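You operate a simulated robot arm through the tools that you are given. There is no shell and no other tool. Be economical: measure what you need, move in short steps, check, and stop when the job is done.

The job below is to be done with a simulated two-armed robot. You get a single attempt, and the scene is never put back.

## Task
Power up the grey cart from the post socket and show the grid.
Fine: plug in first, then switch post and cart on.

The check looks at the end state, three seconds after you hand in, the way a careful person would. Anything else that was tipped, shoved, dropped, spilled or broken makes it a failure.

## Robot
Two 7-joint arms with two-finger parallel grippers on one trunk, on a base that drives. Base frame: it is fixed to the floor where the robot stands at the start and does not move with it; the origin is under the middle of the robot, x ahead of it, y to its left, z up. Readings come in mm, rad, newtons and seconds.
The left shoulder is at the start at [60, 144, 926], the right one opposite. With the tool pointing down near the work surface each hand reaches from about 320 to 740 mm from the robot's upright axis, wherever it stands, measured 20 degrees to its own side. Places, roughly: grey cart [800, 200, 800]; grey cart lock tab [700, 0, 1000]; grey cart power button [600, 0, 1000]; monitor one [500, 200, 1400]; pattern knob [700, 0, 1000]; post socket [100, 1000, 1000]; post switch [0, 1000, 1000]; yellow tester switch [1000, 0, 1100]. Payload 1.57 kg a hand.
The tool frame of a hand sits at the grasp point between the pads (the TCP): z along the fingers, y along the line on which they close. The tips reach 30 mm beyond it. The gripper opens to 110 mm. The fingers are 24 mm wide and 12 mm thick; the gripper's body (48 by 112 mm) begins 78 mm behind the TCP.
Orientation is that of the tool frame in the base frame, as a unit quaternion [x, y, z, w]. With the fingers straight down and closing along the base's y, the tool's x points along the base's -x, its y along +y and its z along -z.

## Interface
- The arms move only by the tool step_arm. It takes "left_commands", "right_commands" or both (then of equal length, played together; a hand with none holds still); each is one flat list of numbers, 6 for each row, row after row: the shift along the tool's x, y, z in units of 30 mm (1.0 is 30 mm), then the turn, a rotation vector about the tool's x, y, z in units of 8 degrees (1.0 is 8 degrees). In form: [x, y, z, wx, wy, wz, x, y, z, wx, wy, wz, ...]. A call has 1 to 12 rows; each row shifts and turns the commanded pose from where the row before left it, along the tool's axes as they then stand. "left_grip" and "right_grip" are, for a hand that has rows, the opening, from 0 (shut) to 1 (fully open), set as the call begins (left out, the last holds). A call with a number of a shift or a turn outside -1 to 1 is refused whole. A row lasts 0.2 s, in which the tool goes at most 50 mm and 0.15 rad; a call with a longer step from one row to the next is refused whole, and so is a gripper value outside its range. A pose out of reach is approached as far as the arm can. The call stops where the force on the tool passes 40 N (or 10 N more than at its start, if that is more) or the arm is blocked; 0.2 s more then pass. Each finger travels about 45 mm/s and halts on what it meets, pressing with about 30 N; the grip force reading is that of the motor and also rises with nothing between the fingers. The clock runs only during rows and for 0.2 s after the last one: add rows that do not move to give the fingers time. It gives the time, the measured TCP pose, the force on the tool (base axes), the opening and the grip force at its end, in the units of the frame above (readings bear some noise), with the torque about the TCP (base axes, N m) and any sound that the robot's microphone picked up.
- Cameras (640 x 400 px; columns grow to the right, rows downward): "scene" is now at [52.3, 47.4, 1527.4]; the picture's right is [0.59, -0.81, 0.00], its down [-0.62, -0.45, -0.64] and it looks along [0.52, 0.38, -0.77] (base axes); focal length 274 px, centre (320, 200). "left" rides on the left gripper at [70, -16, -141] in its tool frame; the picture's right is [0.23, 0.97, 0.00], its down [-0.86, 0.20, -0.48] and it looks along [-0.47, 0.11, 0.88] (tool axes); focal length 222 px, centre (320, 200). "right" rides on the right gripper at [70, 16, -141] in its tool frame; the picture's right is [-0.23, 0.97, 0.00], its down [-0.86, -0.20, -0.48] and it looks along [-0.47, -0.11, 0.88] (tool axes); focal length 222 px, centre (320, 200). There is no depth. A picture from a camera that has moved, and an enlarged one, comes with that camera's place and axes in the base frame and with its lens. The place of the scene camera against the robot may be out by one fixed shift of up to 25 mm in any direction.
- grab_frame(camera): a new picture of that camera. No time passes.
- slide_trunk(by): slides the trunk up (or, below 0, down) by that many mm; the arms and the scene camera ride with it, the base frame stays. It gives what a move gives, with no picture.
- base_move(legs): drives the robot by 1 to 6 legs, each [ahead, left, turn to the left] in mm, mm and rad, along the robot's own axes; the way and the turn of a leg run together, so that a leg with both is an arc; at most 1500 mm and 3.142 rad a leg. The arms and the cameras ride along, it lands a little off, and it stops where it bumps. It gives what a move gives.
- aim_head(pan, tilt): turns the head with the scene camera to pan (to the left, within 1.501 rad either way) and tilt (down, from -0.506 to 1.204), counted from straight ahead of the robot. It gives what a move gives.
- enlarge(camera, box): a new picture of the part [left, top, right, bottom] of that camera's present view, enlarged. No time passes.
- sign_off(): hands the job in; it is judged then, once.

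Work in short steps. Places have to be worked out from the pictures, the camera data and where the tool is seen: move nearer, look again, correct. Check each grasp and each placing, and mend what went wrong. You have 120 turns and 92 pictures in all, those below and enlarged ones among them. Open the grippers and draw the arms clear of the work before you hand the job in, unless the task says otherwise; then end with one line.

The tools are called after "Emit:" as name(argument=value, ...) on one line, values as JSON. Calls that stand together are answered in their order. step_arm: Moves the arms, as the interface text tells. Its arguments: {"type":"object","properties":{"left_commands":{"type":"array","items":{"type":"number"}},"left_grip":{"type":"number"},"right_commands":{"type":"array","items":{"type":"number"}},"right_grip":{"type":"number"}},"required":[]} The other tools are called the same way: slide_trunk (by) slides the trunk up or down; base_move (legs) drives the base; aim_head (pan, tilt) turns the head that bears the scene camera; grab_frame (camera) takes a picture; enlarge (camera, box) takes an enlarged picture of a part of a camera's view; sign_off () hands the job in.

At the start:

```text
t: 0.0
left_tcp_pos: [341.8, 402.6, 999.2]
left_orientation: [0.0, 1.0, 0.0, 0.0]
left_force: [0.9, 0.3, 0.3]
left_torque: [-0.01, 0.01, 0.02]
left_finger_gap: 109.7
left_grip_force: 0.1
right_tcp_pos: [384.1, 68.6, 1000.1]
right_orientation: [-0.001, 1.0, 0.001, 0.001]
right_force: [0.4, 0.2, -0.7]
right_torque: [-0.03, 0.03, 0.0]
right_finger_gap: 110.1
right_grip_force: 0.1
trunk travel left (down, up): [-525.0, 65.0]
robot x, y, heading: [-0.6, -2.7, -0.002]
head pan, tilt: [0.63, 0.88]
```

scene: 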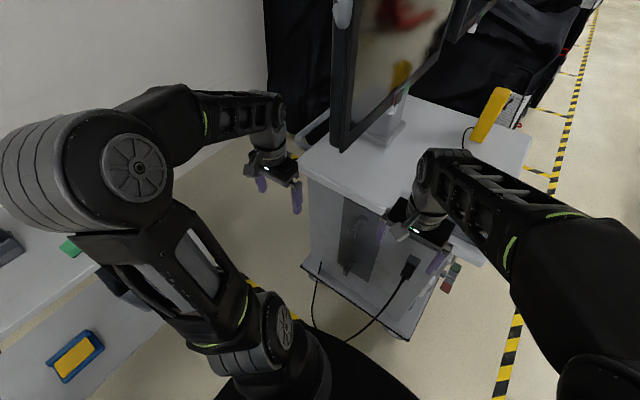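
right: 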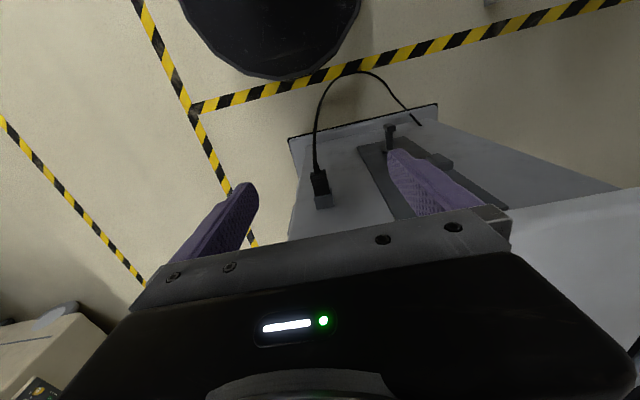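
left: 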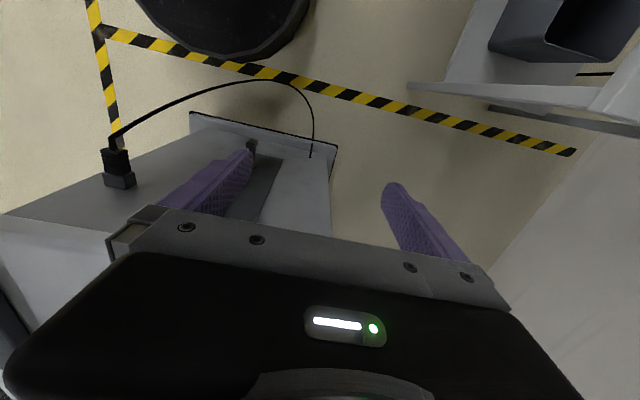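

The picture shows the cart ahead with a cable and a plug parked on its near face. I look around, first toward the cart and then left toward the post.

Emit:
aim_head(pan=0.2, tilt=0.6)

Emit:
grab_frame(camera="scene")

Emit:
aim_head(pan=1.45, tilt=0.5)

Emit:
grab_frame(camera="scene")

```text
t: 0.9
left_tcp_pos: [341.9, 402.2, 1000.6]
left_orientation: [0.0, 1.0, -0.001, 0.0]
left_force: [-0.1, 0.1, -0.4]
left_torque: [-0.01, 0.03, 0.01]
left_finger_gap: 110.1
left_grip_force: 0.1
right_tcp_pos: [383.5, 69.4, 1000.3]
right_orientation: [-0.001, 1.0, 0.001, 0.002]
right_force: [-0.2, 0.1, 0.2]
right_torque: [-0.02, 0.03, 0.03]
right_finger_gap: 110.0
right_grip_force: 0.0
trunk travel left (down, up): [-525.0, 65.0]
robot x, y, heading: [-0.6, -3.5, 0.002]
head pan, tilt: [0.201, 0.6]
```

```text
88 pictures are left
camera scene: at [77.0, 19.9, 1550.5], right [0.2, -0.98, 0.0], down [-0.55, -0.11, -0.82], along [0.81, 0.17, -0.57], focal length 274 px, centre (320, 200)
```

scene: 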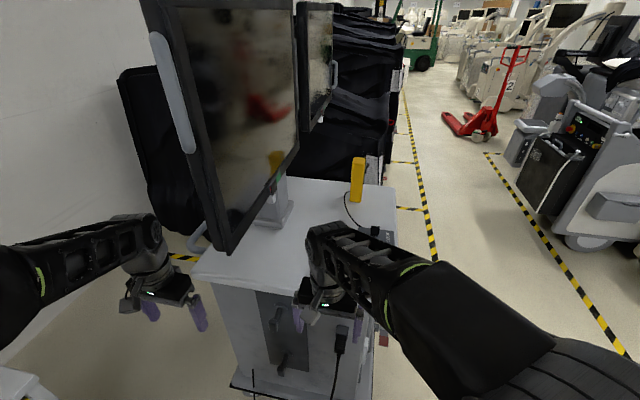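

```text
t: 2.3
left_tcp_pos: [342.2, 403.4, 999.2]
left_orientation: [0.0, 1.0, 0.0, 0.0]
left_force: [0.6, 0.8, 1.0]
left_torque: [0.02, 0.01, 0.03]
left_finger_gap: 110.3
left_grip_force: 0.1
right_tcp_pos: [384.3, 68.2, 1000.3]
right_orientation: [-0.001, 1.0, 0.002, 0.001]
right_force: [0.0, -0.1, -0.2]
right_torque: [-0.01, 0.01, 0.02]
right_finger_gap: 110.0
right_grip_force: 0.1
trunk travel left (down, up): [-525.0, 65.0]
robot x, y, heading: [0.8, -0.1, 0.002]
head pan, tilt: [1.45, 0.499]
```

```text
87 pictures are left
camera scene: at [1.4, 92.5, 1559.7], right [0.99, -0.12, 0.0], down [-0.06, -0.48, -0.88], along [0.11, 0.87, -0.48], focal length 274 px, centre (320, 200)
```

scene: 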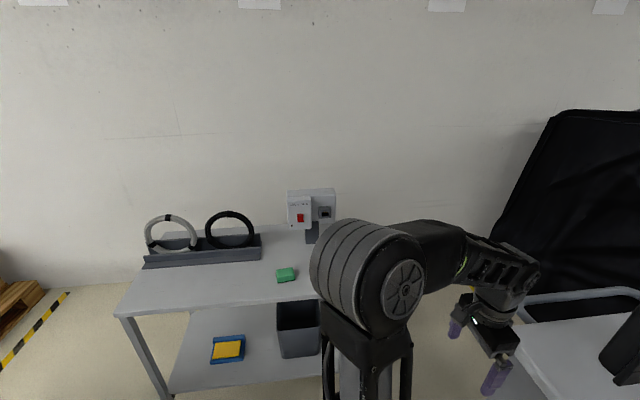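

The post with a red switch and socket stands behind the bench on the left; two coiled leads hang in a rack. I enlarge it.

Emit:
enlarge(camera="scene", box=[270, 175, 350, 225])

Emit:
enlarge(camera="scene", box=[120, 170, 380, 380])

Emit:
enlarge(camera="right", box=[270, 60, 470, 230])

```text
8.00 times, centred on (310, 200) of scene
camera zoom: at [1.4, 92.5, 1559.7], right [0.99, -0.12, 0.0], down [-0.06, -0.48, -0.88], along [0.11, 0.87, -0.48], focal length 2193 px, centre (400, 200)
```

zoom: 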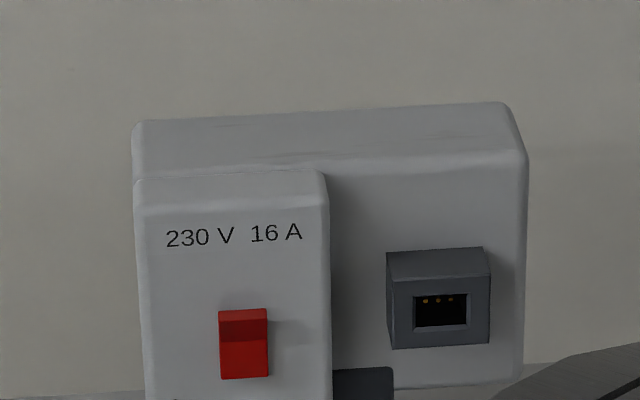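

```text
1.90 times, centred on (250, 275) of scene
camera zoom: at [1.4, 92.5, 1559.7], right [0.99, -0.12, 0.0], down [-0.06, -0.48, -0.88], along [0.11, 0.87, -0.48], focal length 522 px, centre (453, 57)
```

zoom: 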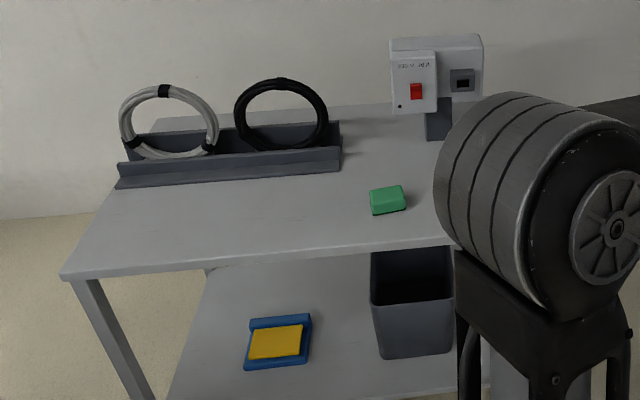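

```text
2.35 times, centred on (370, 145) of right
camera zoom: at [314.6, 84.0, 1142.2], right [0.23, 0.97, 0.0], down [0.85, -0.2, 0.48], along [0.47, -0.11, -0.88], focal length 523 px, centre (202, 329)
```

zoom: 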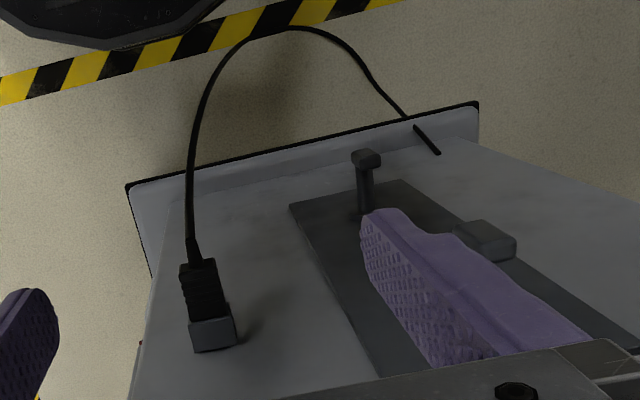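

The plug is parked in a holder on the cart's near face, partly hidden by the right arm. I draw the right arm aside and look at the cart.

Emit:
step_arm(right_commands=[0.5, -1, 0, 0, 0, 0, 0.5, -1, 0, 0, 0, 0, 0.5, -1, 0, 0, 0, 0, 0.5, -1, 0, 0, 0, 0, 0, -1, 0, 0, 0, 0, 0, -1, 0, 0, 0, 0, 0, -1, 0, 0, 0, 0, 0, -1, 0, 0, 0, 0, 0, -1, 0, 0, 0, 0, 0, -1, 0, 0, 0, 0])

Emit:
aim_head(pan=0.2, tilt=0.85)

Emit:
grab_frame(camera="scene")

Emit:
enlarge(camera="scene", box=[200, 100, 440, 300])

```text
t: 4.5
left_tcp_pos: [341.3, 402.2, 1000.4]
left_orientation: [0.0, 1.0, 0.0, 0.0]
left_force: [0.2, 0.2, 0.0]
left_torque: [-0.01, -0.01, -0.01]
left_finger_gap: 109.9
left_grip_force: 0.1
right_tcp_pos: [324.5, -231.6, 997.3]
right_orientation: [-0.001, 1.0, 0.0, 0.002]
right_force: [0.5, -0.7, 0.4]
right_torque: [0.01, -0.02, 0.0]
right_finger_gap: 109.9
right_grip_force: 0.3
trunk travel left (down, up): [-525.0, 65.0]
robot x, y, heading: [1.7, 0.8, 0.001]
head pan, tilt: [1.45, 0.499]
```

```text
t: 6.0
left_tcp_pos: [342.0, 402.4, 1000.8]
left_orientation: [0.0, 1.0, 0.0, 0.001]
left_force: [0.4, 0.1, -0.5]
left_torque: [0.0, -0.02, 0.02]
left_finger_gap: 110.2
left_grip_force: 0.0
right_tcp_pos: [323.9, -230.6, 996.9]
right_orientation: [-0.001, 1.0, 0.001, 0.001]
right_force: [-0.7, 0.5, 0.0]
right_torque: [0.0, -0.03, 0.0]
right_finger_gap: 109.8
right_grip_force: 0.1
trunk travel left (down, up): [-525.0, 65.0]
robot x, y, heading: [4.1, 1.5, 0.0]
head pan, tilt: [0.201, 0.85]
```

```text
83 pictures are left
camera scene: at [67.0, 17.8, 1529.7], right [0.2, -0.98, 0.0], down [-0.74, -0.15, -0.66], along [0.65, 0.13, -0.75], focal length 274 px, centre (320, 200)
```

scene: 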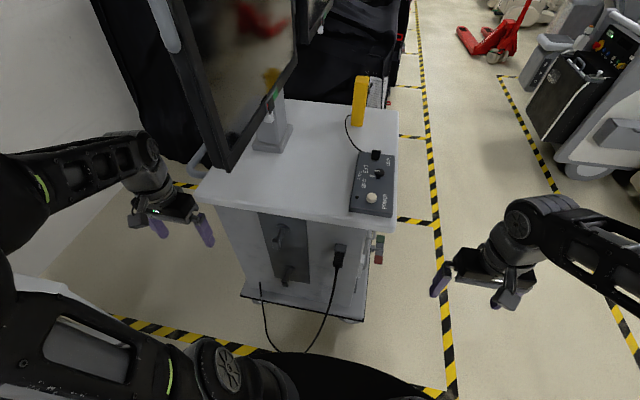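

```text
2.00 times, centred on (320, 200) of scene
camera zoom: at [67.0, 17.8, 1529.7], right [0.2, -0.98, 0.0], down [-0.74, -0.15, -0.66], along [0.65, 0.13, -0.75], focal length 548 px, centre (320, 200)
```

zoom: 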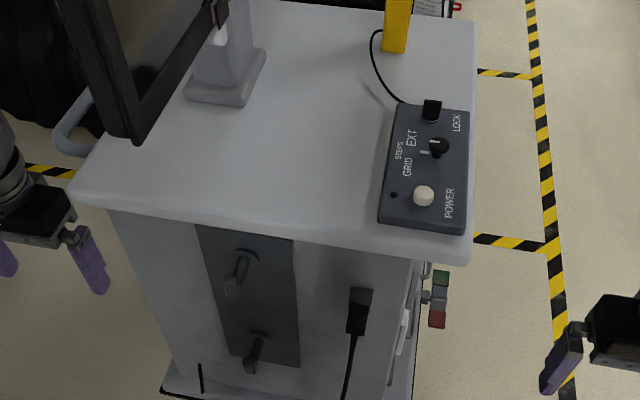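

The control panel (power, GRID/STEPS/EXT knob, lock) is on the cart's top, and triangulation puts the plug holder at about (536, 38, 731) with the plug sticking out along -x to about x 453. I lower the trunk to get a baseline for the post and look again.

Emit:
slide_trunk(by=-250)

Emit:
aim_head(pan=1.45, tilt=0.3)

Emit:
grab_frame(camera="scene")

Emit:
grab_frame(camera="left")

```text
t: 8.5
left_tcp_pos: [341.5, 401.5, 749.7]
left_orientation: [0.0, 1.0, 0.0, 0.0]
left_force: [-0.3, -0.7, -1.0]
left_torque: [0.02, -0.01, 0.04]
left_finger_gap: 109.9
left_grip_force: 0.0
right_tcp_pos: [324.8, -232.0, 747.5]
right_orientation: [0.0, 1.0, 0.001, 0.001]
right_force: [-0.2, 0.7, 0.2]
right_torque: [-0.03, -0.01, -0.01]
right_finger_gap: 110.0
right_grip_force: 0.0
trunk travel left (down, up): [-275.0, 315.0]
robot x, y, heading: [3.0, 0.6, -0.005]
head pan, tilt: [0.201, 0.85]
```

```text
t: 10.0
left_tcp_pos: [341.9, 401.8, 750.0]
left_orientation: [0.0, 1.0, 0.0, 0.0]
left_force: [-0.1, -0.4, -0.5]
left_torque: [0.02, 0.02, 0.05]
left_finger_gap: 110.0
left_grip_force: 0.0
right_tcp_pos: [324.2, -232.0, 747.5]
right_orientation: [-0.002, 1.0, 0.001, 0.0]
right_force: [0.7, 0.2, -1.2]
right_torque: [0.0, 0.04, 0.0]
right_finger_gap: 109.8
right_grip_force: 0.1
trunk travel left (down, up): [-275.0, 315.0]
robot x, y, heading: [-0.6, 0.0, -0.002]
head pan, tilt: [1.45, 0.3]
```

```text
81 pictures are left
camera scene: at [1.6, 94.8, 1328.0], right [0.99, -0.12, 0.0], down [-0.04, -0.29, -0.96], along [0.12, 0.95, -0.3], focal length 274 px, centre (320, 200)
```

scene: 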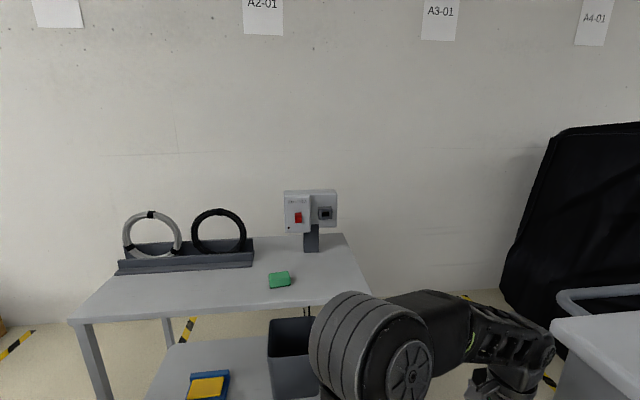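

```text
80 pictures are left
camera left: at [272.5, 386.0, 890.3], right [-0.23, 0.97, 0.0], down [0.86, 0.2, 0.48], along [0.47, 0.11, -0.88], focal length 222 px, centre (320, 200)
```

left: 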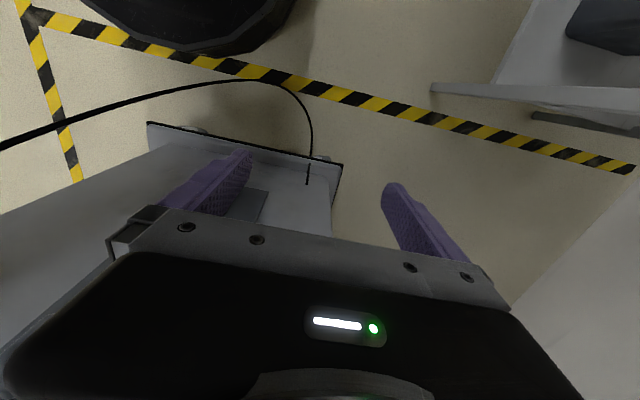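

Socket is at roughly (133, 1017, 985), facing -y; bench front edge at y≈785. I'll use the right hand for the plug: shift the robot left 150 mm so the plug is on its right side, then look with the right camera.

Emit:
base_move(legs=[[0, 150, 0]])

Emit:
grab_frame(camera="right")

Emit:
aim_head(pan=-0.15, tilt=0.9)

Emit:
grab_frame(camera="scene")

```text
t: 11.3
left_tcp_pos: [342.3, 552.0, 749.5]
left_orientation: [0.001, 1.0, 0.0, 0.001]
left_force: [0.0, 0.3, 0.8]
left_torque: [-0.01, 0.03, -0.01]
left_finger_gap: 110.0
left_grip_force: 0.0
right_tcp_pos: [324.5, -80.4, 747.6]
right_orientation: [0.0, 1.0, 0.001, 0.0]
right_force: [-0.1, -0.4, 0.2]
right_torque: [0.01, 0.05, 0.02]
right_finger_gap: 110.2
right_grip_force: 0.0
trunk travel left (down, up): [-275.0, 315.0]
robot x, y, heading: [0.0, 153.7, -0.005]
head pan, tilt: [1.45, 0.3]
```

```text
79 pictures are left
camera right: at [254.6, -64.6, 889.9], right [0.23, 0.97, 0.0], down [0.85, -0.2, 0.48], along [0.47, -0.11, -0.88], focal length 222 px, centre (320, 200)
```

right: 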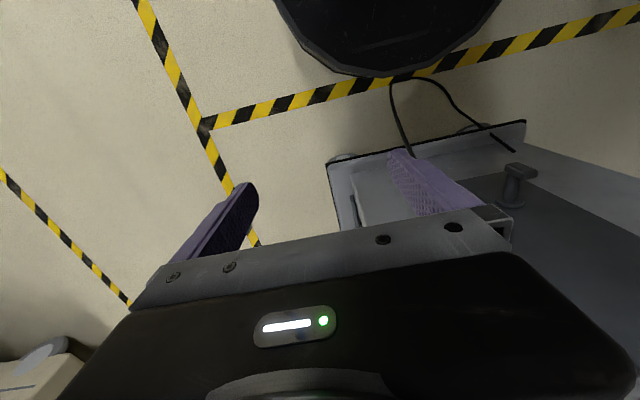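

```text
t: 13.0
left_tcp_pos: [343.1, 552.8, 749.9]
left_orientation: [0.001, 1.0, 0.0, 0.001]
left_force: [-0.7, 0.4, 0.9]
left_torque: [-0.04, -0.02, -0.01]
left_finger_gap: 110.0
left_grip_force: 0.1
right_tcp_pos: [323.8, -81.0, 746.5]
right_orientation: [0.0, 1.0, 0.001, 0.001]
right_force: [-0.3, -0.4, 0.1]
right_torque: [-0.03, 0.01, 0.0]
right_finger_gap: 110.1
right_grip_force: 0.1
trunk travel left (down, up): [-275.0, 315.0]
robot x, y, heading: [-1.0, 152.6, 0.002]
head pan, tilt: [-0.15, 0.901]
```

```text
78 pictures are left
camera scene: at [65.1, 142.0, 1275.8], right [-0.15, -0.99, 0.0], down [-0.77, 0.12, -0.62], along [0.61, -0.09, -0.78], focal length 274 px, centre (320, 200)
```

scene: 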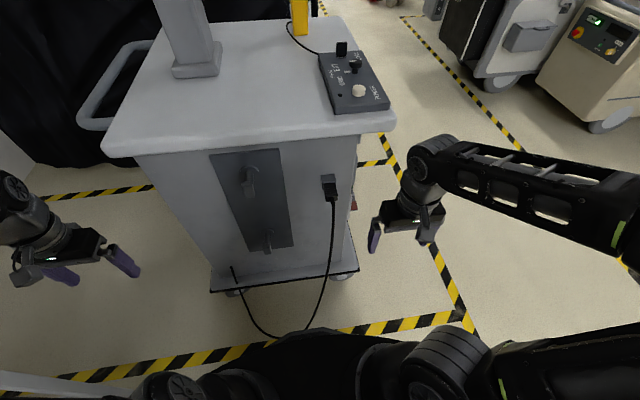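

Clear view of the cart face now. I enlarge the plug region for shape.

Emit:
enlarge(camera="scene", box=[280, 150, 380, 220])

Emit:
enlarge(camera="scene", box=[310, 30, 400, 120])

```text
5.71 times, centred on (330, 185) of scene
camera zoom: at [65.1, 142.0, 1275.8], right [-0.15, -0.99, 0.0], down [-0.77, 0.12, -0.62], along [0.61, -0.09, -0.78], focal length 1566 px, centre (263, 286)
```

zoom: 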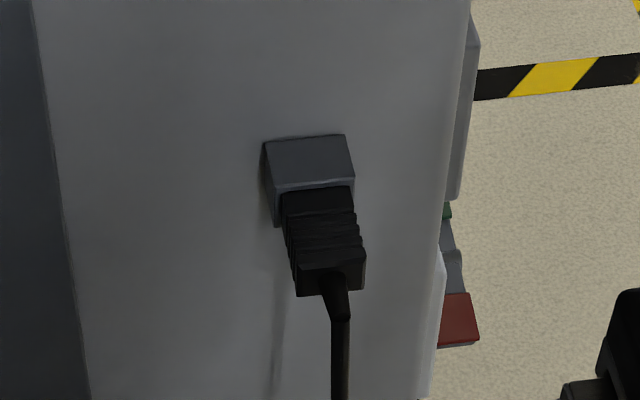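

```text
4.44 times, centred on (355, 75) of scene
camera zoom: at [65.1, 142.0, 1275.8], right [-0.15, -0.99, 0.0], down [-0.77, 0.12, -0.62], along [0.61, -0.09, -0.78], focal length 1218 px, centre (164, 756)
```

zoom: 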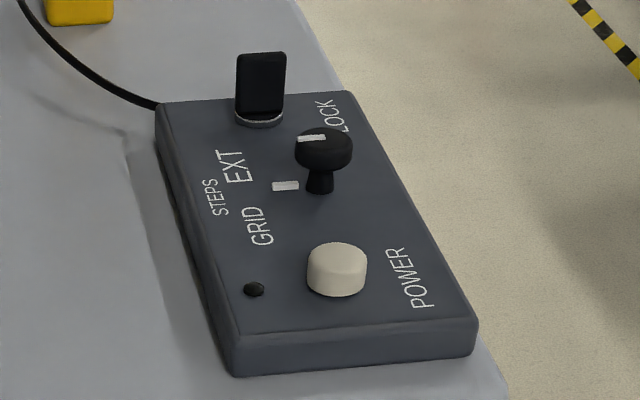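

The plug body sits roughly from x 524 to 472 at y≈38, z≈733, axis along x. I bring the right hand above and behind it, tilted 32° forward, then look.

Emit:
step_arm(right_commands=[-0.667, 1, -0.7, 0, 0, 0, -0.667, 1, -0.7, 0, 0, 0, -0.667, 1, -0.7, 0, 0, 0, -0.667, 1, -0.7, 0, 0, 0, 0, 0, 0, 0, -1, 0, 0, 0, 0, 0, -1, 0, 0, 0, 0, 0, -1, 0, 0, 0, 0, 0, -1, 0], right_grip=0.7)

Emit:
grab_frame(camera="right")

```text
t: 14.8
left_tcp_pos: [341.7, 553.2, 750.0]
left_orientation: [0.003, 1.0, 0.0, 0.0]
left_force: [0.6, 0.6, 0.0]
left_torque: [0.0, 0.02, 0.02]
left_finger_gap: 110.3
left_grip_force: 0.1
right_tcp_pos: [404.1, 38.6, 832.2]
right_orientation: [0.001, 0.961, 0.001, 0.278]
right_force: [-0.2, 0.3, -0.8]
right_torque: [0.01, 0.01, 0.0]
right_finger_gap: 77.0
right_grip_force: 0.1
trunk travel left (down, up): [-275.0, 315.0]
robot x, y, heading: [1.6, 152.2, 0.004]
head pan, tilt: [-0.15, 0.901]
```

```text
75 pictures are left
camera right: at [270.4, 54.9, 915.5], right [0.19, 0.97, 0.12], down [0.47, -0.2, 0.86], along [0.86, -0.11, -0.49], focal length 222 px, centre (320, 200)
```

right: 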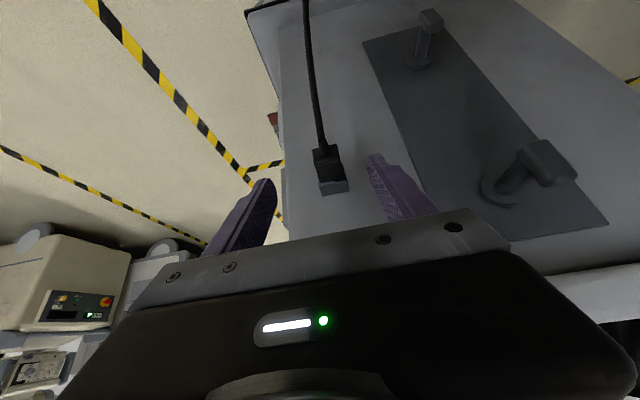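

The view agrees: plug back at x≈472, y≈41, z≈733. I advance most of the way along the tool axis and check.

Emit:
step_arm(right_commands=[-0.17, 0.03, 0.87, 0, 0, 0, -0.17, 0.02, 0.87, 0, 0, 0, -0.17, 0.02, 0.87, 0, 0, 0, -0.17, 0.01, 0.87, 0, 0, 0])

Emit:
grab_frame(camera="right")

Emit:
enlarge(camera="scene", box=[260, 120, 400, 220])

```text
t: 15.8
left_tcp_pos: [342.4, 552.9, 750.5]
left_orientation: [0.0, 1.0, 0.0, 0.0]
left_force: [-0.5, -0.1, -0.2]
left_torque: [-0.01, 0.0, 0.01]
left_finger_gap: 110.4
left_grip_force: 0.0
right_tcp_pos: [477.7, 41.9, 752.8]
right_orientation: [0.0, 0.961, 0.001, 0.277]
right_force: [0.3, 1.0, -0.2]
right_torque: [0.02, -0.04, 0.0]
right_finger_gap: 76.9
right_grip_force: 0.0
trunk travel left (down, up): [-275.0, 315.0]
robot x, y, heading: [1.8, 151.0, -0.004]
head pan, tilt: [-0.15, 0.901]
```

```text
74 pictures are left
camera right: at [343.0, 57.4, 836.7], right [0.19, 0.97, 0.12], down [0.47, -0.2, 0.86], along [0.86, -0.11, -0.5], focal length 222 px, centre (320, 200)
```

right: 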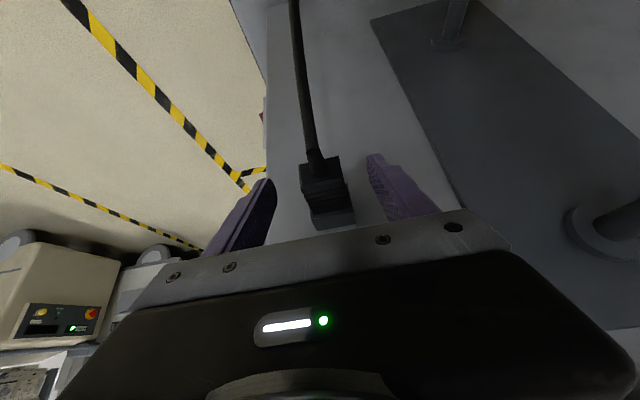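

```text
4.00 times, centred on (330, 170) of scene
camera zoom: at [65.2, 142.0, 1275.8], right [-0.15, -0.99, 0.0], down [-0.77, 0.12, -0.62], along [0.61, -0.09, -0.78], focal length 1096 px, centre (280, 320)
```

zoom: 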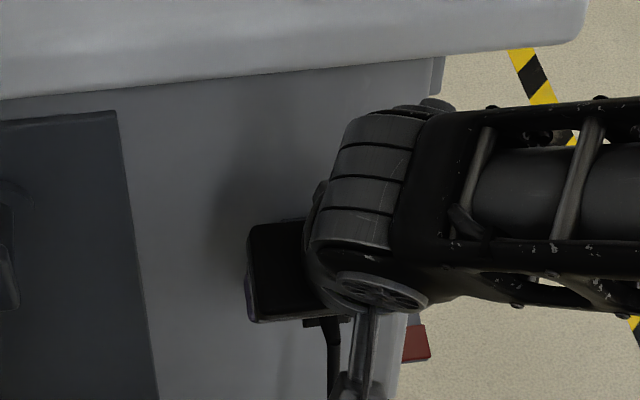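

Plug lies between the fingers. Final 23 mm along the tool, then close.

Emit:
step_arm(right_commands=[0, 0, 0.4, 0, 0, 0, 0, 0, 0.38, 0, 0, 0])

Emit:
step_arm(right_commands=[0, 0, 0, 0, 0, 0, 0, 0, 0, 0, 0, 0, 0, 0, 0, 0, 0, 0, 0, 0, 0, 0, 0, 0, 0, 0, 0, 0, 0, 0], right_grip=0)

Emit:
grab_frame(camera="right")

```text
t: 16.4
left_tcp_pos: [341.9, 553.8, 749.7]
left_orientation: [0.001, 1.0, 0.0, 0.0]
left_force: [0.4, -0.3, 0.1]
left_torque: [-0.05, 0.02, 0.02]
left_finger_gap: 110.2
left_grip_force: 0.1
right_tcp_pos: [489.0, 41.6, 733.0]
right_orientation: [0.001, 0.961, 0.001, 0.276]
right_force: [0.1, -0.4, 0.1]
right_torque: [-0.01, -0.01, -0.02]
right_finger_gap: 77.1
right_grip_force: 0.1
trunk travel left (down, up): [-275.0, 315.0]
robot x, y, heading: [-0.1, 148.9, -0.004]
head pan, tilt: [-0.15, 0.901]
```

```text
t: 17.6
left_tcp_pos: [343.0, 553.9, 749.4]
left_orientation: [0.001, 1.0, 0.0, 0.0]
left_force: [-0.6, -0.1, 0.3]
left_torque: [-0.02, -0.02, -0.03]
left_finger_gap: 110.0
left_grip_force: 0.0
right_tcp_pos: [490.0, 43.5, 734.5]
right_orientation: [0.0, 0.961, 0.001, 0.276]
right_force: [0.3, 7.4, -1.2]
right_torque: [-0.06, 0.02, 0.19]
right_finger_gap: 30.1
right_grip_force: 29.9
trunk travel left (down, up): [-275.0, 315.0]
robot x, y, heading: [-3.0, 149.8, -0.0]
head pan, tilt: [-0.15, 0.901]
```

```text
72 pictures are left
camera right: at [355.2, 59.0, 817.5], right [0.19, 0.97, 0.12], down [0.47, -0.2, 0.86], along [0.86, -0.11, -0.5], focal length 222 px, centre (320, 200)
```

right: 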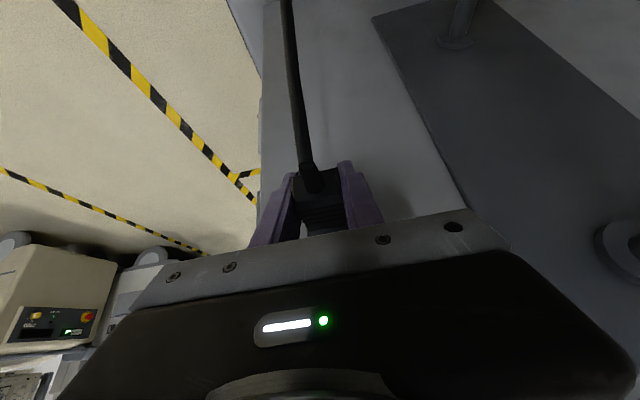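

Plug gripped (gap 30 mm). I pull it straight back along -x.

Emit:
step_arm(right_commands=[0.424, 0, -0.265, 0, 0, 0, 0.424, 0, -0.265, 0, 0, 0, 0.424, 0, -0.265, 0, 0, 0, 0.424, 0, -0.265, 0, 0, 0])

Emit:
grab_frame(camera="right")

```text
t: 18.6
left_tcp_pos: [342.2, 553.4, 749.7]
left_orientation: [0.002, 1.0, 0.0, 0.0]
left_force: [0.7, -0.1, 0.1]
left_torque: [-0.02, 0.01, -0.01]
left_finger_gap: 110.0
left_grip_force: 0.0
right_tcp_pos: [428.0, 42.2, 734.3]
right_orientation: [0.0, 0.961, 0.001, 0.277]
right_force: [-0.2, 0.1, 0.5]
right_torque: [0.01, 0.03, -0.02]
right_finger_gap: 30.7
right_grip_force: 30.0
trunk travel left (down, up): [-275.0, 315.0]
robot x, y, heading: [2.9, 152.7, -0.003]
head pan, tilt: [-0.15, 0.901]
```

```text
71 pictures are left
camera right: at [294.3, 58.0, 817.8], right [0.19, 0.97, 0.12], down [0.47, -0.2, 0.86], along [0.86, -0.11, -0.5], focal length 222 px, centre (320, 200)
```

right: 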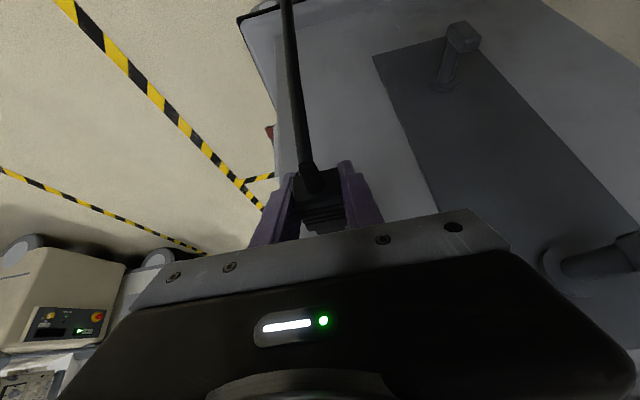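

Plug is free with no cable pull. I raise the trunk 250 mm so everything clears the bench, then turn left in stages watching the force.

Emit:
slide_trunk(by=250)

Emit:
base_move(legs=[[0, 0, 0.8]])

Emit:
aim_head(pan=-0.6, tilt=0.8)

Emit:
grab_frame(camera="scene")

```text
t: 21.2
left_tcp_pos: [342.6, 552.7, 998.9]
left_orientation: [0.0, 1.0, 0.0, 0.0]
left_force: [-0.2, 0.6, 0.6]
left_torque: [-0.02, 0.01, 0.0]
left_finger_gap: 110.1
left_grip_force: 0.0
right_tcp_pos: [428.0, 43.5, 984.1]
right_orientation: [0.0, 0.961, 0.001, 0.276]
right_force: [0.0, 0.5, 0.3]
right_torque: [0.0, -0.04, 0.01]
right_finger_gap: 30.4
right_grip_force: 29.9
trunk travel left (down, up): [-525.0, 65.0]
robot x, y, heading: [0.8, 151.4, -0.001]
head pan, tilt: [-0.15, 0.901]
```

```text
t: 23.7
left_tcp_pos: [-50.7, 676.2, 999.6]
left_orientation: [-0.389, 0.921, 0.0, 0.0]
left_force: [0.3, 0.0, 0.1]
left_torque: [0.0, 0.03, -0.01]
left_finger_gap: 110.0
left_grip_force: 0.0
right_tcp_pos: [376.3, 382.8, 983.7]
right_orientation: [-0.374, 0.885, 0.108, 0.254]
right_force: [0.0, 0.2, -1.0]
right_torque: [0.02, -0.01, 0.05]
right_finger_gap: 30.3
right_grip_force: 30.2
trunk travel left (down, up): [-525.0, 65.0]
robot x, y, heading: [-1.4, 153.7, 0.803]
head pan, tilt: [-0.15, 0.901]
```

```text
t: 24.6
left_tcp_pos: [-49.4, 677.2, 1000.3]
left_orientation: [-0.389, 0.921, 0.0, -0.001]
left_force: [0.0, -0.7, 0.0]
left_torque: [0.0, -0.03, -0.02]
left_finger_gap: 109.8
left_grip_force: 0.0
right_tcp_pos: [375.4, 382.6, 984.3]
right_orientation: [-0.375, 0.885, 0.108, 0.254]
right_force: [0.3, -0.3, -0.6]
right_torque: [0.04, 0.0, 0.0]
right_finger_gap: 30.1
right_grip_force: 30.2
trunk travel left (down, up): [-525.0, 65.0]
robot x, y, heading: [0.2, 150.6, 0.804]
head pan, tilt: [-0.6, 0.799]
```

```text
70 pictures are left
camera scene: at [78.6, 148.0, 1533.7], right [0.2, -0.98, 0.0], down [-0.7, -0.14, -0.7], along [0.68, 0.14, -0.72], focal length 274 px, centre (320, 200)
```

scene: 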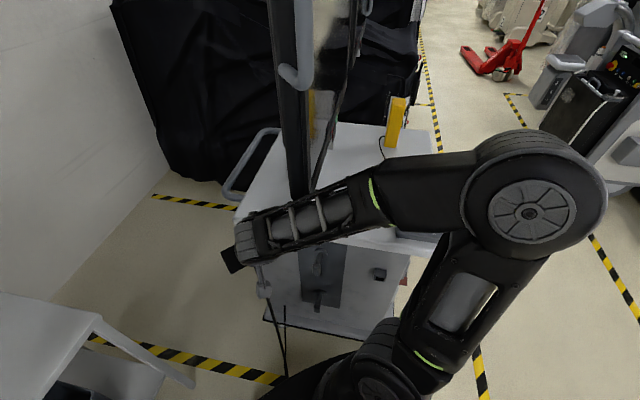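

Cable hangs slack with no force; I finish the turn and look at the post.

Emit:
base_move(legs=[[0, 0, 0.768]])

Emit:
aim_head(pan=0.0, tilt=0.55)

Emit:
grab_frame(camera="scene")

Emit:
enlarge(camera="scene", box=[260, 120, 420, 220])

Emit:
grab_frame(camera="right")

```text
t: 26.6
left_tcp_pos: [-335.7, 544.5, 1003.8]
left_orientation: [-0.644, 0.765, 0.005, 0.002]
left_force: [0.6, -1.1, 0.5]
left_torque: [0.06, 0.0, -0.01]
left_finger_gap: 109.9
left_grip_force: 0.1
right_tcp_pos: [188.6, 543.1, 994.5]
right_orientation: [-0.611, 0.737, 0.189, 0.219]
right_force: [0.3, -0.3, -0.7]
right_torque: [0.02, -0.01, -0.03]
right_finger_gap: 30.3
right_grip_force: 29.4
trunk travel left (down, up): [-525.0, 65.0]
robot x, y, heading: [-0.8, 146.6, 1.395]
head pan, tilt: [-0.6, 0.799]
stopped in leg 1: the robot was blocked; the commanded pose is now the measured one
```

```text
t: 27.6
left_tcp_pos: [-336.0, 541.4, 1005.2]
left_orientation: [-0.646, 0.763, 0.005, 0.004]
left_force: [-0.5, 0.1, 0.0]
left_torque: [0.02, -0.04, -0.01]
left_finger_gap: 109.8
left_grip_force: 0.1
right_tcp_pos: [185.6, 542.5, 995.9]
right_orientation: [-0.612, 0.736, 0.19, 0.219]
right_force: [-0.4, 0.5, -0.5]
right_torque: [-0.03, 0.01, 0.01]
right_finger_gap: 30.2
right_grip_force: 30.1
trunk travel left (down, up): [-525.0, 65.0]
robot x, y, heading: [-0.4, 147.9, 1.4]
head pan, tilt: [0.0, 0.55]
```

```text
69 pictures are left
camera scene: at [34.9, 191.6, 1555.5], right [0.99, -0.17, 0.0], down [-0.09, -0.51, -0.86], along [0.14, 0.85, -0.51], focal length 274 px, centre (320, 200)
```

scene: 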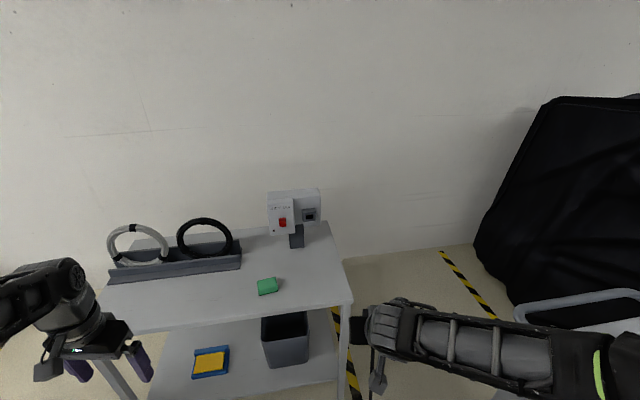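

```text
4.00 times, centred on (340, 170) of scene
camera zoom: at [34.9, 191.6, 1555.5], right [0.99, -0.17, 0.0], down [-0.09, -0.51, -0.86], along [0.14, 0.85, -0.51], focal length 1096 px, centre (240, 320)
```

zoom: 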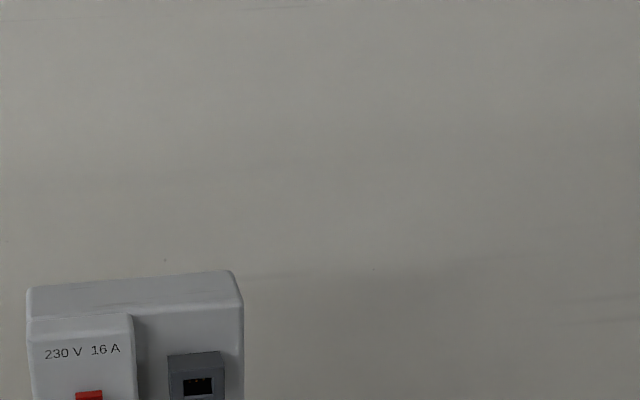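

```text
67 pictures are left
camera right: at [147.2, 411.2, 1075.0], right [-0.92, 0.36, 0.14], down [0.29, 0.4, 0.87], along [0.26, 0.84, -0.47], focal length 222 px, centre (320, 200)
```

right: 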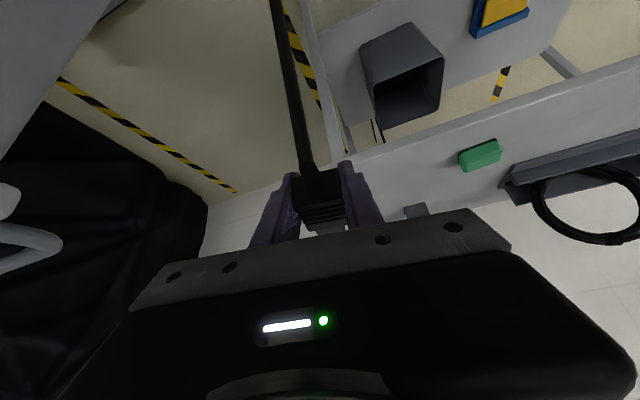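

The turn was blocked at heading 1.4, probably the right elbow against something near the cart. I look right before moving.

Emit:
aim_head(pan=-1.0, tilt=0.55)

Emit:
grab_frame(camera="scene")

```text
t: 28.9
left_tcp_pos: [-336.2, 542.7, 1006.3]
left_orientation: [-0.646, 0.764, 0.006, 0.003]
left_force: [-0.1, -0.5, 0.1]
left_torque: [-0.03, 0.0, -0.04]
left_finger_gap: 110.0
left_grip_force: 0.0
right_tcp_pos: [186.8, 542.6, 995.4]
right_orientation: [-0.613, 0.735, 0.191, 0.219]
right_force: [0.1, 0.5, -0.1]
right_torque: [-0.01, 0.01, 0.03]
right_finger_gap: 30.3
right_grip_force: 29.5
trunk travel left (down, up): [-525.0, 65.0]
robot x, y, heading: [-2.8, 144.7, 1.401]
head pan, tilt: [-1.0, 0.55]
```

```text
66 pictures are left
camera scene: at [102.3, 138.4, 1555.0], right [0.39, -0.92, -0.01], down [-0.48, -0.19, -0.85], along [0.78, 0.34, -0.52], focal length 274 px, centre (320, 200)
```

scene: 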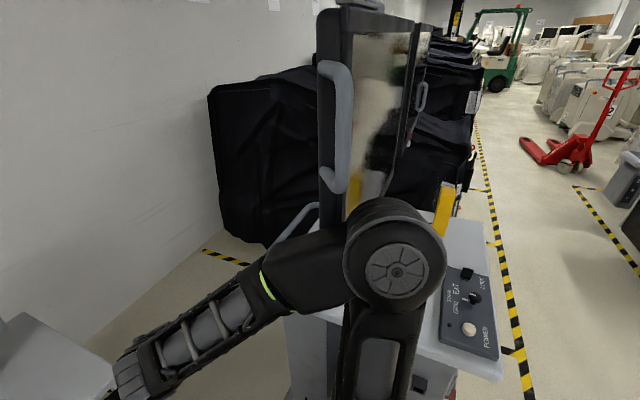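

The right elbow is touching the monitor. I reverse the turn slightly and then drive away to -x.

Emit:
base_move(legs=[[0, 0, -0.12], [0, 120, 0]])

Emit:
grab_frame(camera="scene")

```text
t: 30.7
left_tcp_pos: [-402.4, 624.4, 999.5]
left_orientation: [-0.599, 0.801, -0.001, 0.001]
left_force: [-0.7, -0.6, -0.6]
left_torque: [0.01, -0.06, 0.02]
left_finger_gap: 110.1
left_grip_force: 0.1
right_tcp_pos: [117.1, 564.0, 989.1]
right_orientation: [-0.569, 0.772, 0.17, 0.226]
right_force: [-0.3, 0.0, 0.1]
right_torque: [-0.04, -0.02, -0.02]
right_finger_gap: 30.4
right_grip_force: 30.1
trunk travel left (down, up): [-525.0, 65.0]
robot x, y, heading: [-113.2, 183.8, 1.281]
head pan, tilt: [-1.0, 0.55]
```

```text
65 pictures are left
camera scene: at [-16.8, 181.0, 1555.2], right [0.28, -0.96, 0.0], down [-0.5, -0.15, -0.85], along [0.82, 0.24, -0.52], focal length 274 px, centre (320, 200)
```

scene: 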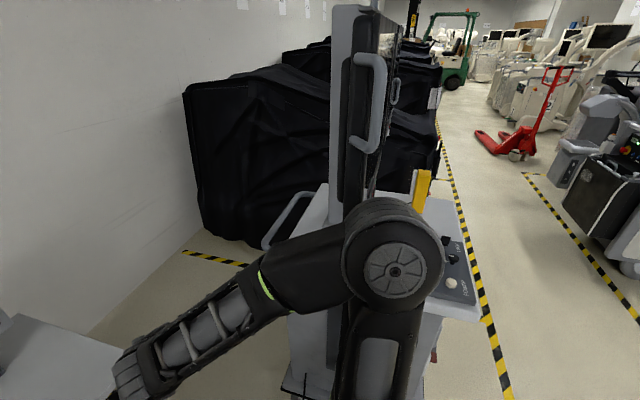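

Contact is released. Before moving farther from the cart I check how much slack the cable has.

Emit:
aim_head(pan=-0.7, tilt=1.0)

Emit:
grab_frame(camera="scene")

Emit:
grab_frame(camera="right")

```text
t: 31.6
left_tcp_pos: [-401.4, 625.1, 1000.8]
left_orientation: [-0.598, 0.801, 0.0, 0.0]
left_force: [0.0, 1.2, 0.3]
left_torque: [0.02, 0.0, 0.0]
left_finger_gap: 110.1
left_grip_force: 0.0
right_tcp_pos: [116.1, 563.2, 989.6]
right_orientation: [-0.57, 0.772, 0.171, 0.225]
right_force: [-1.1, 0.0, -0.5]
right_torque: [0.0, 0.01, -0.01]
right_finger_gap: 30.2
right_grip_force: 30.1
trunk travel left (down, up): [-525.0, 65.0]
robot x, y, heading: [-111.8, 181.0, 1.284]
head pan, tilt: [-0.7, 1.0]
```

```text
64 pictures are left
camera scene: at [-42.9, 193.8, 1518.6], right [0.55, -0.84, 0.0], down [-0.7, -0.46, -0.54], along [0.45, 0.3, -0.84], focal length 274 px, centre (320, 200)
```

scene: 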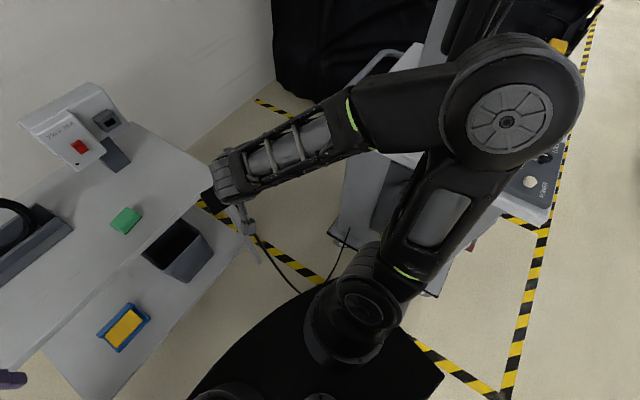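

```text
63 pictures are left
camera right: at [62.4, 437.6, 1071.3], right [-0.87, 0.47, 0.13], down [0.33, 0.38, 0.86], along [0.36, 0.8, -0.49], focal length 222 px, centre (320, 200)
```

right: 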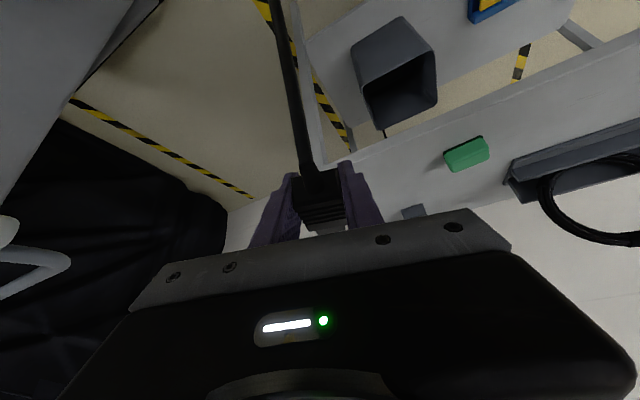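

The cable has a good amount of slack. The elbow is at about (166,167,1380), the monitor handle near (330,222,1426); I shift 70 mm more away, then finish the turn, then check.

Emit:
base_move(legs=[[0, 70, 0], [0, 0, 0.287]])

Emit:
aim_head(pan=-0.2, tilt=0.6)

Emit:
grab_frame(camera="scene")

```text
t: 33.5
left_tcp_pos: [-583.2, 542.5, 1000.2]
left_orientation: [0.707, -0.707, 0.001, 0.0]
left_force: [0.0, 0.2, -0.6]
left_torque: [0.0, 0.0, 0.01]
left_finger_gap: 110.1
left_grip_force: 0.1
right_tcp_pos: [-68.7, 631.8, 989.4]
right_orientation: [-0.675, 0.681, 0.202, 0.2]
right_force: [0.8, 0.2, -0.5]
right_torque: [0.01, 0.0, -0.02]
right_finger_gap: 30.2
right_grip_force: 29.5
trunk travel left (down, up): [-525.0, 65.0]
robot x, y, heading: [-178.3, 200.8, 1.57]
head pan, tilt: [-0.7, 1.0]
```

```text
t: 34.5
left_tcp_pos: [-582.9, 544.7, 1000.0]
left_orientation: [0.707, -0.707, 0.001, -0.001]
left_force: [-0.5, -0.3, 0.0]
left_torque: [0.0, -0.02, 0.01]
left_finger_gap: 110.2
left_grip_force: 0.1
right_tcp_pos: [-68.5, 632.0, 990.9]
right_orientation: [-0.675, 0.681, 0.201, 0.198]
right_force: [0.5, 0.7, -1.4]
right_torque: [-0.02, -0.01, -0.02]
right_finger_gap: 30.1
right_grip_force: 29.6
trunk travel left (down, up): [-525.0, 65.0]
robot x, y, heading: [-178.6, 202.9, 1.571]
head pan, tilt: [-0.201, 0.6]
```

```text
62 pictures are left
camera scene: at [-142.4, 260.9, 1550.5], right [0.98, -0.2, 0.0], down [-0.11, -0.55, -0.82], along [0.16, 0.81, -0.57], focal length 274 px, centre (320, 200)
```

scene: 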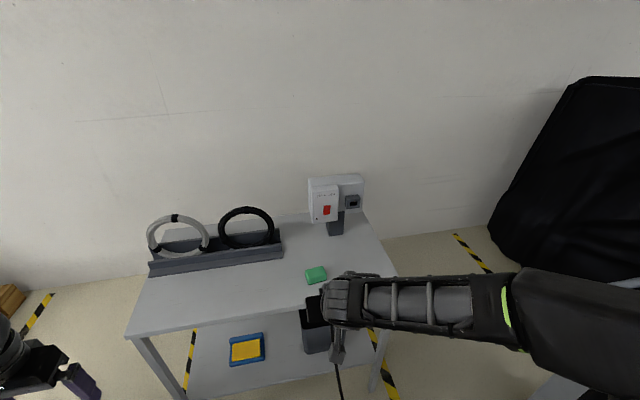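

Heading is 90° now. I drive forward 210 mm and partly right, keeping the elbow past the monitor, then view from the right hand.

Emit:
base_move(legs=[[210, 0, 0], [0, -110, 0]])

Emit:
aim_head(pan=-1.3, tilt=0.6)

Emit:
grab_frame(camera="scene")

Emit:
grab_frame(camera="right")

```text
t: 36.9
left_tcp_pos: [-475.3, 749.3, 1000.0]
left_orientation: [0.709, -0.705, -0.001, 0.001]
left_force: [0.2, -0.4, -0.1]
left_torque: [0.01, 0.04, 0.01]
left_finger_gap: 110.1
left_grip_force: 0.0
right_tcp_pos: [39.7, 839.4, 989.5]
right_orientation: [-0.675, 0.681, 0.202, 0.198]
right_force: [0.0, 0.1, 0.5]
right_torque: [0.05, 0.01, 0.02]
right_finger_gap: 30.2
right_grip_force: 29.9
trunk travel left (down, up): [-525.0, 65.0]
robot x, y, heading: [-75.5, 410.3, 1.574]
head pan, tilt: [-0.201, 0.6]
```

```text
t: 38.2
left_tcp_pos: [-475.7, 750.2, 999.8]
left_orientation: [0.709, -0.706, 0.0, 0.001]
left_force: [0.2, -0.1, -0.1]
left_torque: [0.0, 0.02, 0.01]
left_finger_gap: 109.8
left_grip_force: 0.0
right_tcp_pos: [38.3, 841.1, 989.9]
right_orientation: [-0.676, 0.681, 0.201, 0.198]
right_force: [-0.2, -1.1, -0.5]
right_torque: [-0.02, -0.03, -0.01]
right_finger_gap: 30.3
right_grip_force: 30.2
trunk travel left (down, up): [-525.0, 65.0]
robot x, y, heading: [-75.0, 407.8, 1.573]
head pan, tilt: [-1.3, 0.6]
```

```text
61 pictures are left
camera scene: at [32.9, 405.4, 1550.6], right [0.27, -0.96, 0.0], down [-0.54, -0.15, -0.83], along [0.79, 0.22, -0.56], focal length 274 px, centre (320, 200)
```

scene: 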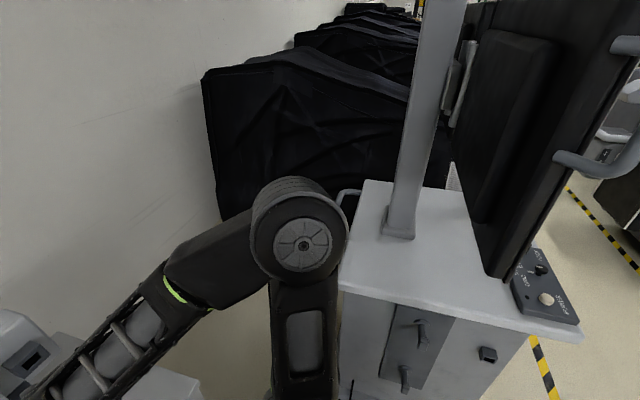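

```text
60 pictures are left
camera right: at [21.9, 704.3, 1071.3], right [-0.97, 0.2, 0.13], down [0.21, 0.46, 0.86], along [0.11, 0.87, -0.49], focal length 222 px, centre (320, 200)
```

right: 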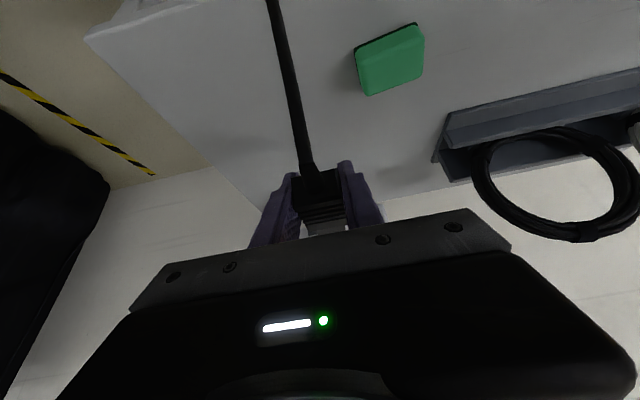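

Monitor corner triangulates to the same place as at the start, so it wasn't displaced. I shift right by the remaining 94 mm and view the post from the head.

Emit:
base_move(legs=[[0, -94, 0]])

Emit:
aim_head(pan=-0.15, tilt=0.75)

Emit:
grab_frame(camera="scene")

Emit:
enlarge(camera="scene", box=[280, 110, 440, 260])

```text
t: 39.4
left_tcp_pos: [-378.4, 750.0, 999.1]
left_orientation: [0.708, -0.707, -0.001, 0.001]
left_force: [0.1, 0.6, -0.6]
left_torque: [0.0, 0.04, 0.0]
left_finger_gap: 110.1
left_grip_force: 0.0
right_tcp_pos: [137.1, 839.2, 989.4]
right_orientation: [-0.676, 0.681, 0.201, 0.198]
right_force: [0.6, 0.6, -0.7]
right_torque: [0.01, 0.01, -0.01]
right_finger_gap: 30.3
right_grip_force: 30.1
trunk travel left (down, up): [-525.0, 65.0]
robot x, y, heading: [26.6, 407.7, 1.572]
head pan, tilt: [-1.3, 0.6]
```

```text
t: 40.7
left_tcp_pos: [-379.1, 750.6, 999.1]
left_orientation: [0.709, -0.706, -0.001, 0.0]
left_force: [0.0, 0.4, 0.3]
left_torque: [0.01, 0.01, 0.01]
left_finger_gap: 110.1
left_grip_force: 0.0
right_tcp_pos: [135.7, 839.5, 988.9]
right_orientation: [-0.675, 0.681, 0.201, 0.198]
right_force: [-0.6, 0.9, -0.2]
right_torque: [0.01, 0.03, -0.02]
right_finger_gap: 30.2
right_grip_force: 29.6
trunk travel left (down, up): [-525.0, 65.0]
robot x, y, heading: [25.6, 407.6, 1.569]
head pan, tilt: [-0.15, 0.75]
```

```text
59 pictures are left
camera scene: at [57.2, 463.6, 1537.7], right [0.99, -0.15, 0.0], down [-0.1, -0.67, -0.73], along [0.11, 0.72, -0.68], focal length 274 px, centre (320, 200)
```

scene: 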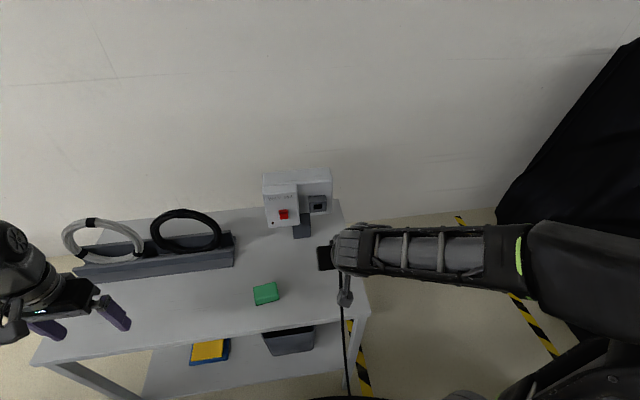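

```text
2.67 times, centred on (360, 185) of scene
camera zoom: at [57.2, 463.6, 1537.7], right [0.99, -0.15, 0.0], down [-0.1, -0.67, -0.73], along [0.11, 0.72, -0.68], focal length 731 px, centre (213, 240)
```

zoom: 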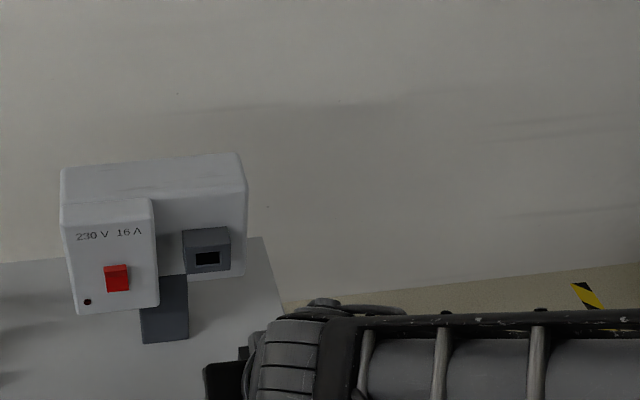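

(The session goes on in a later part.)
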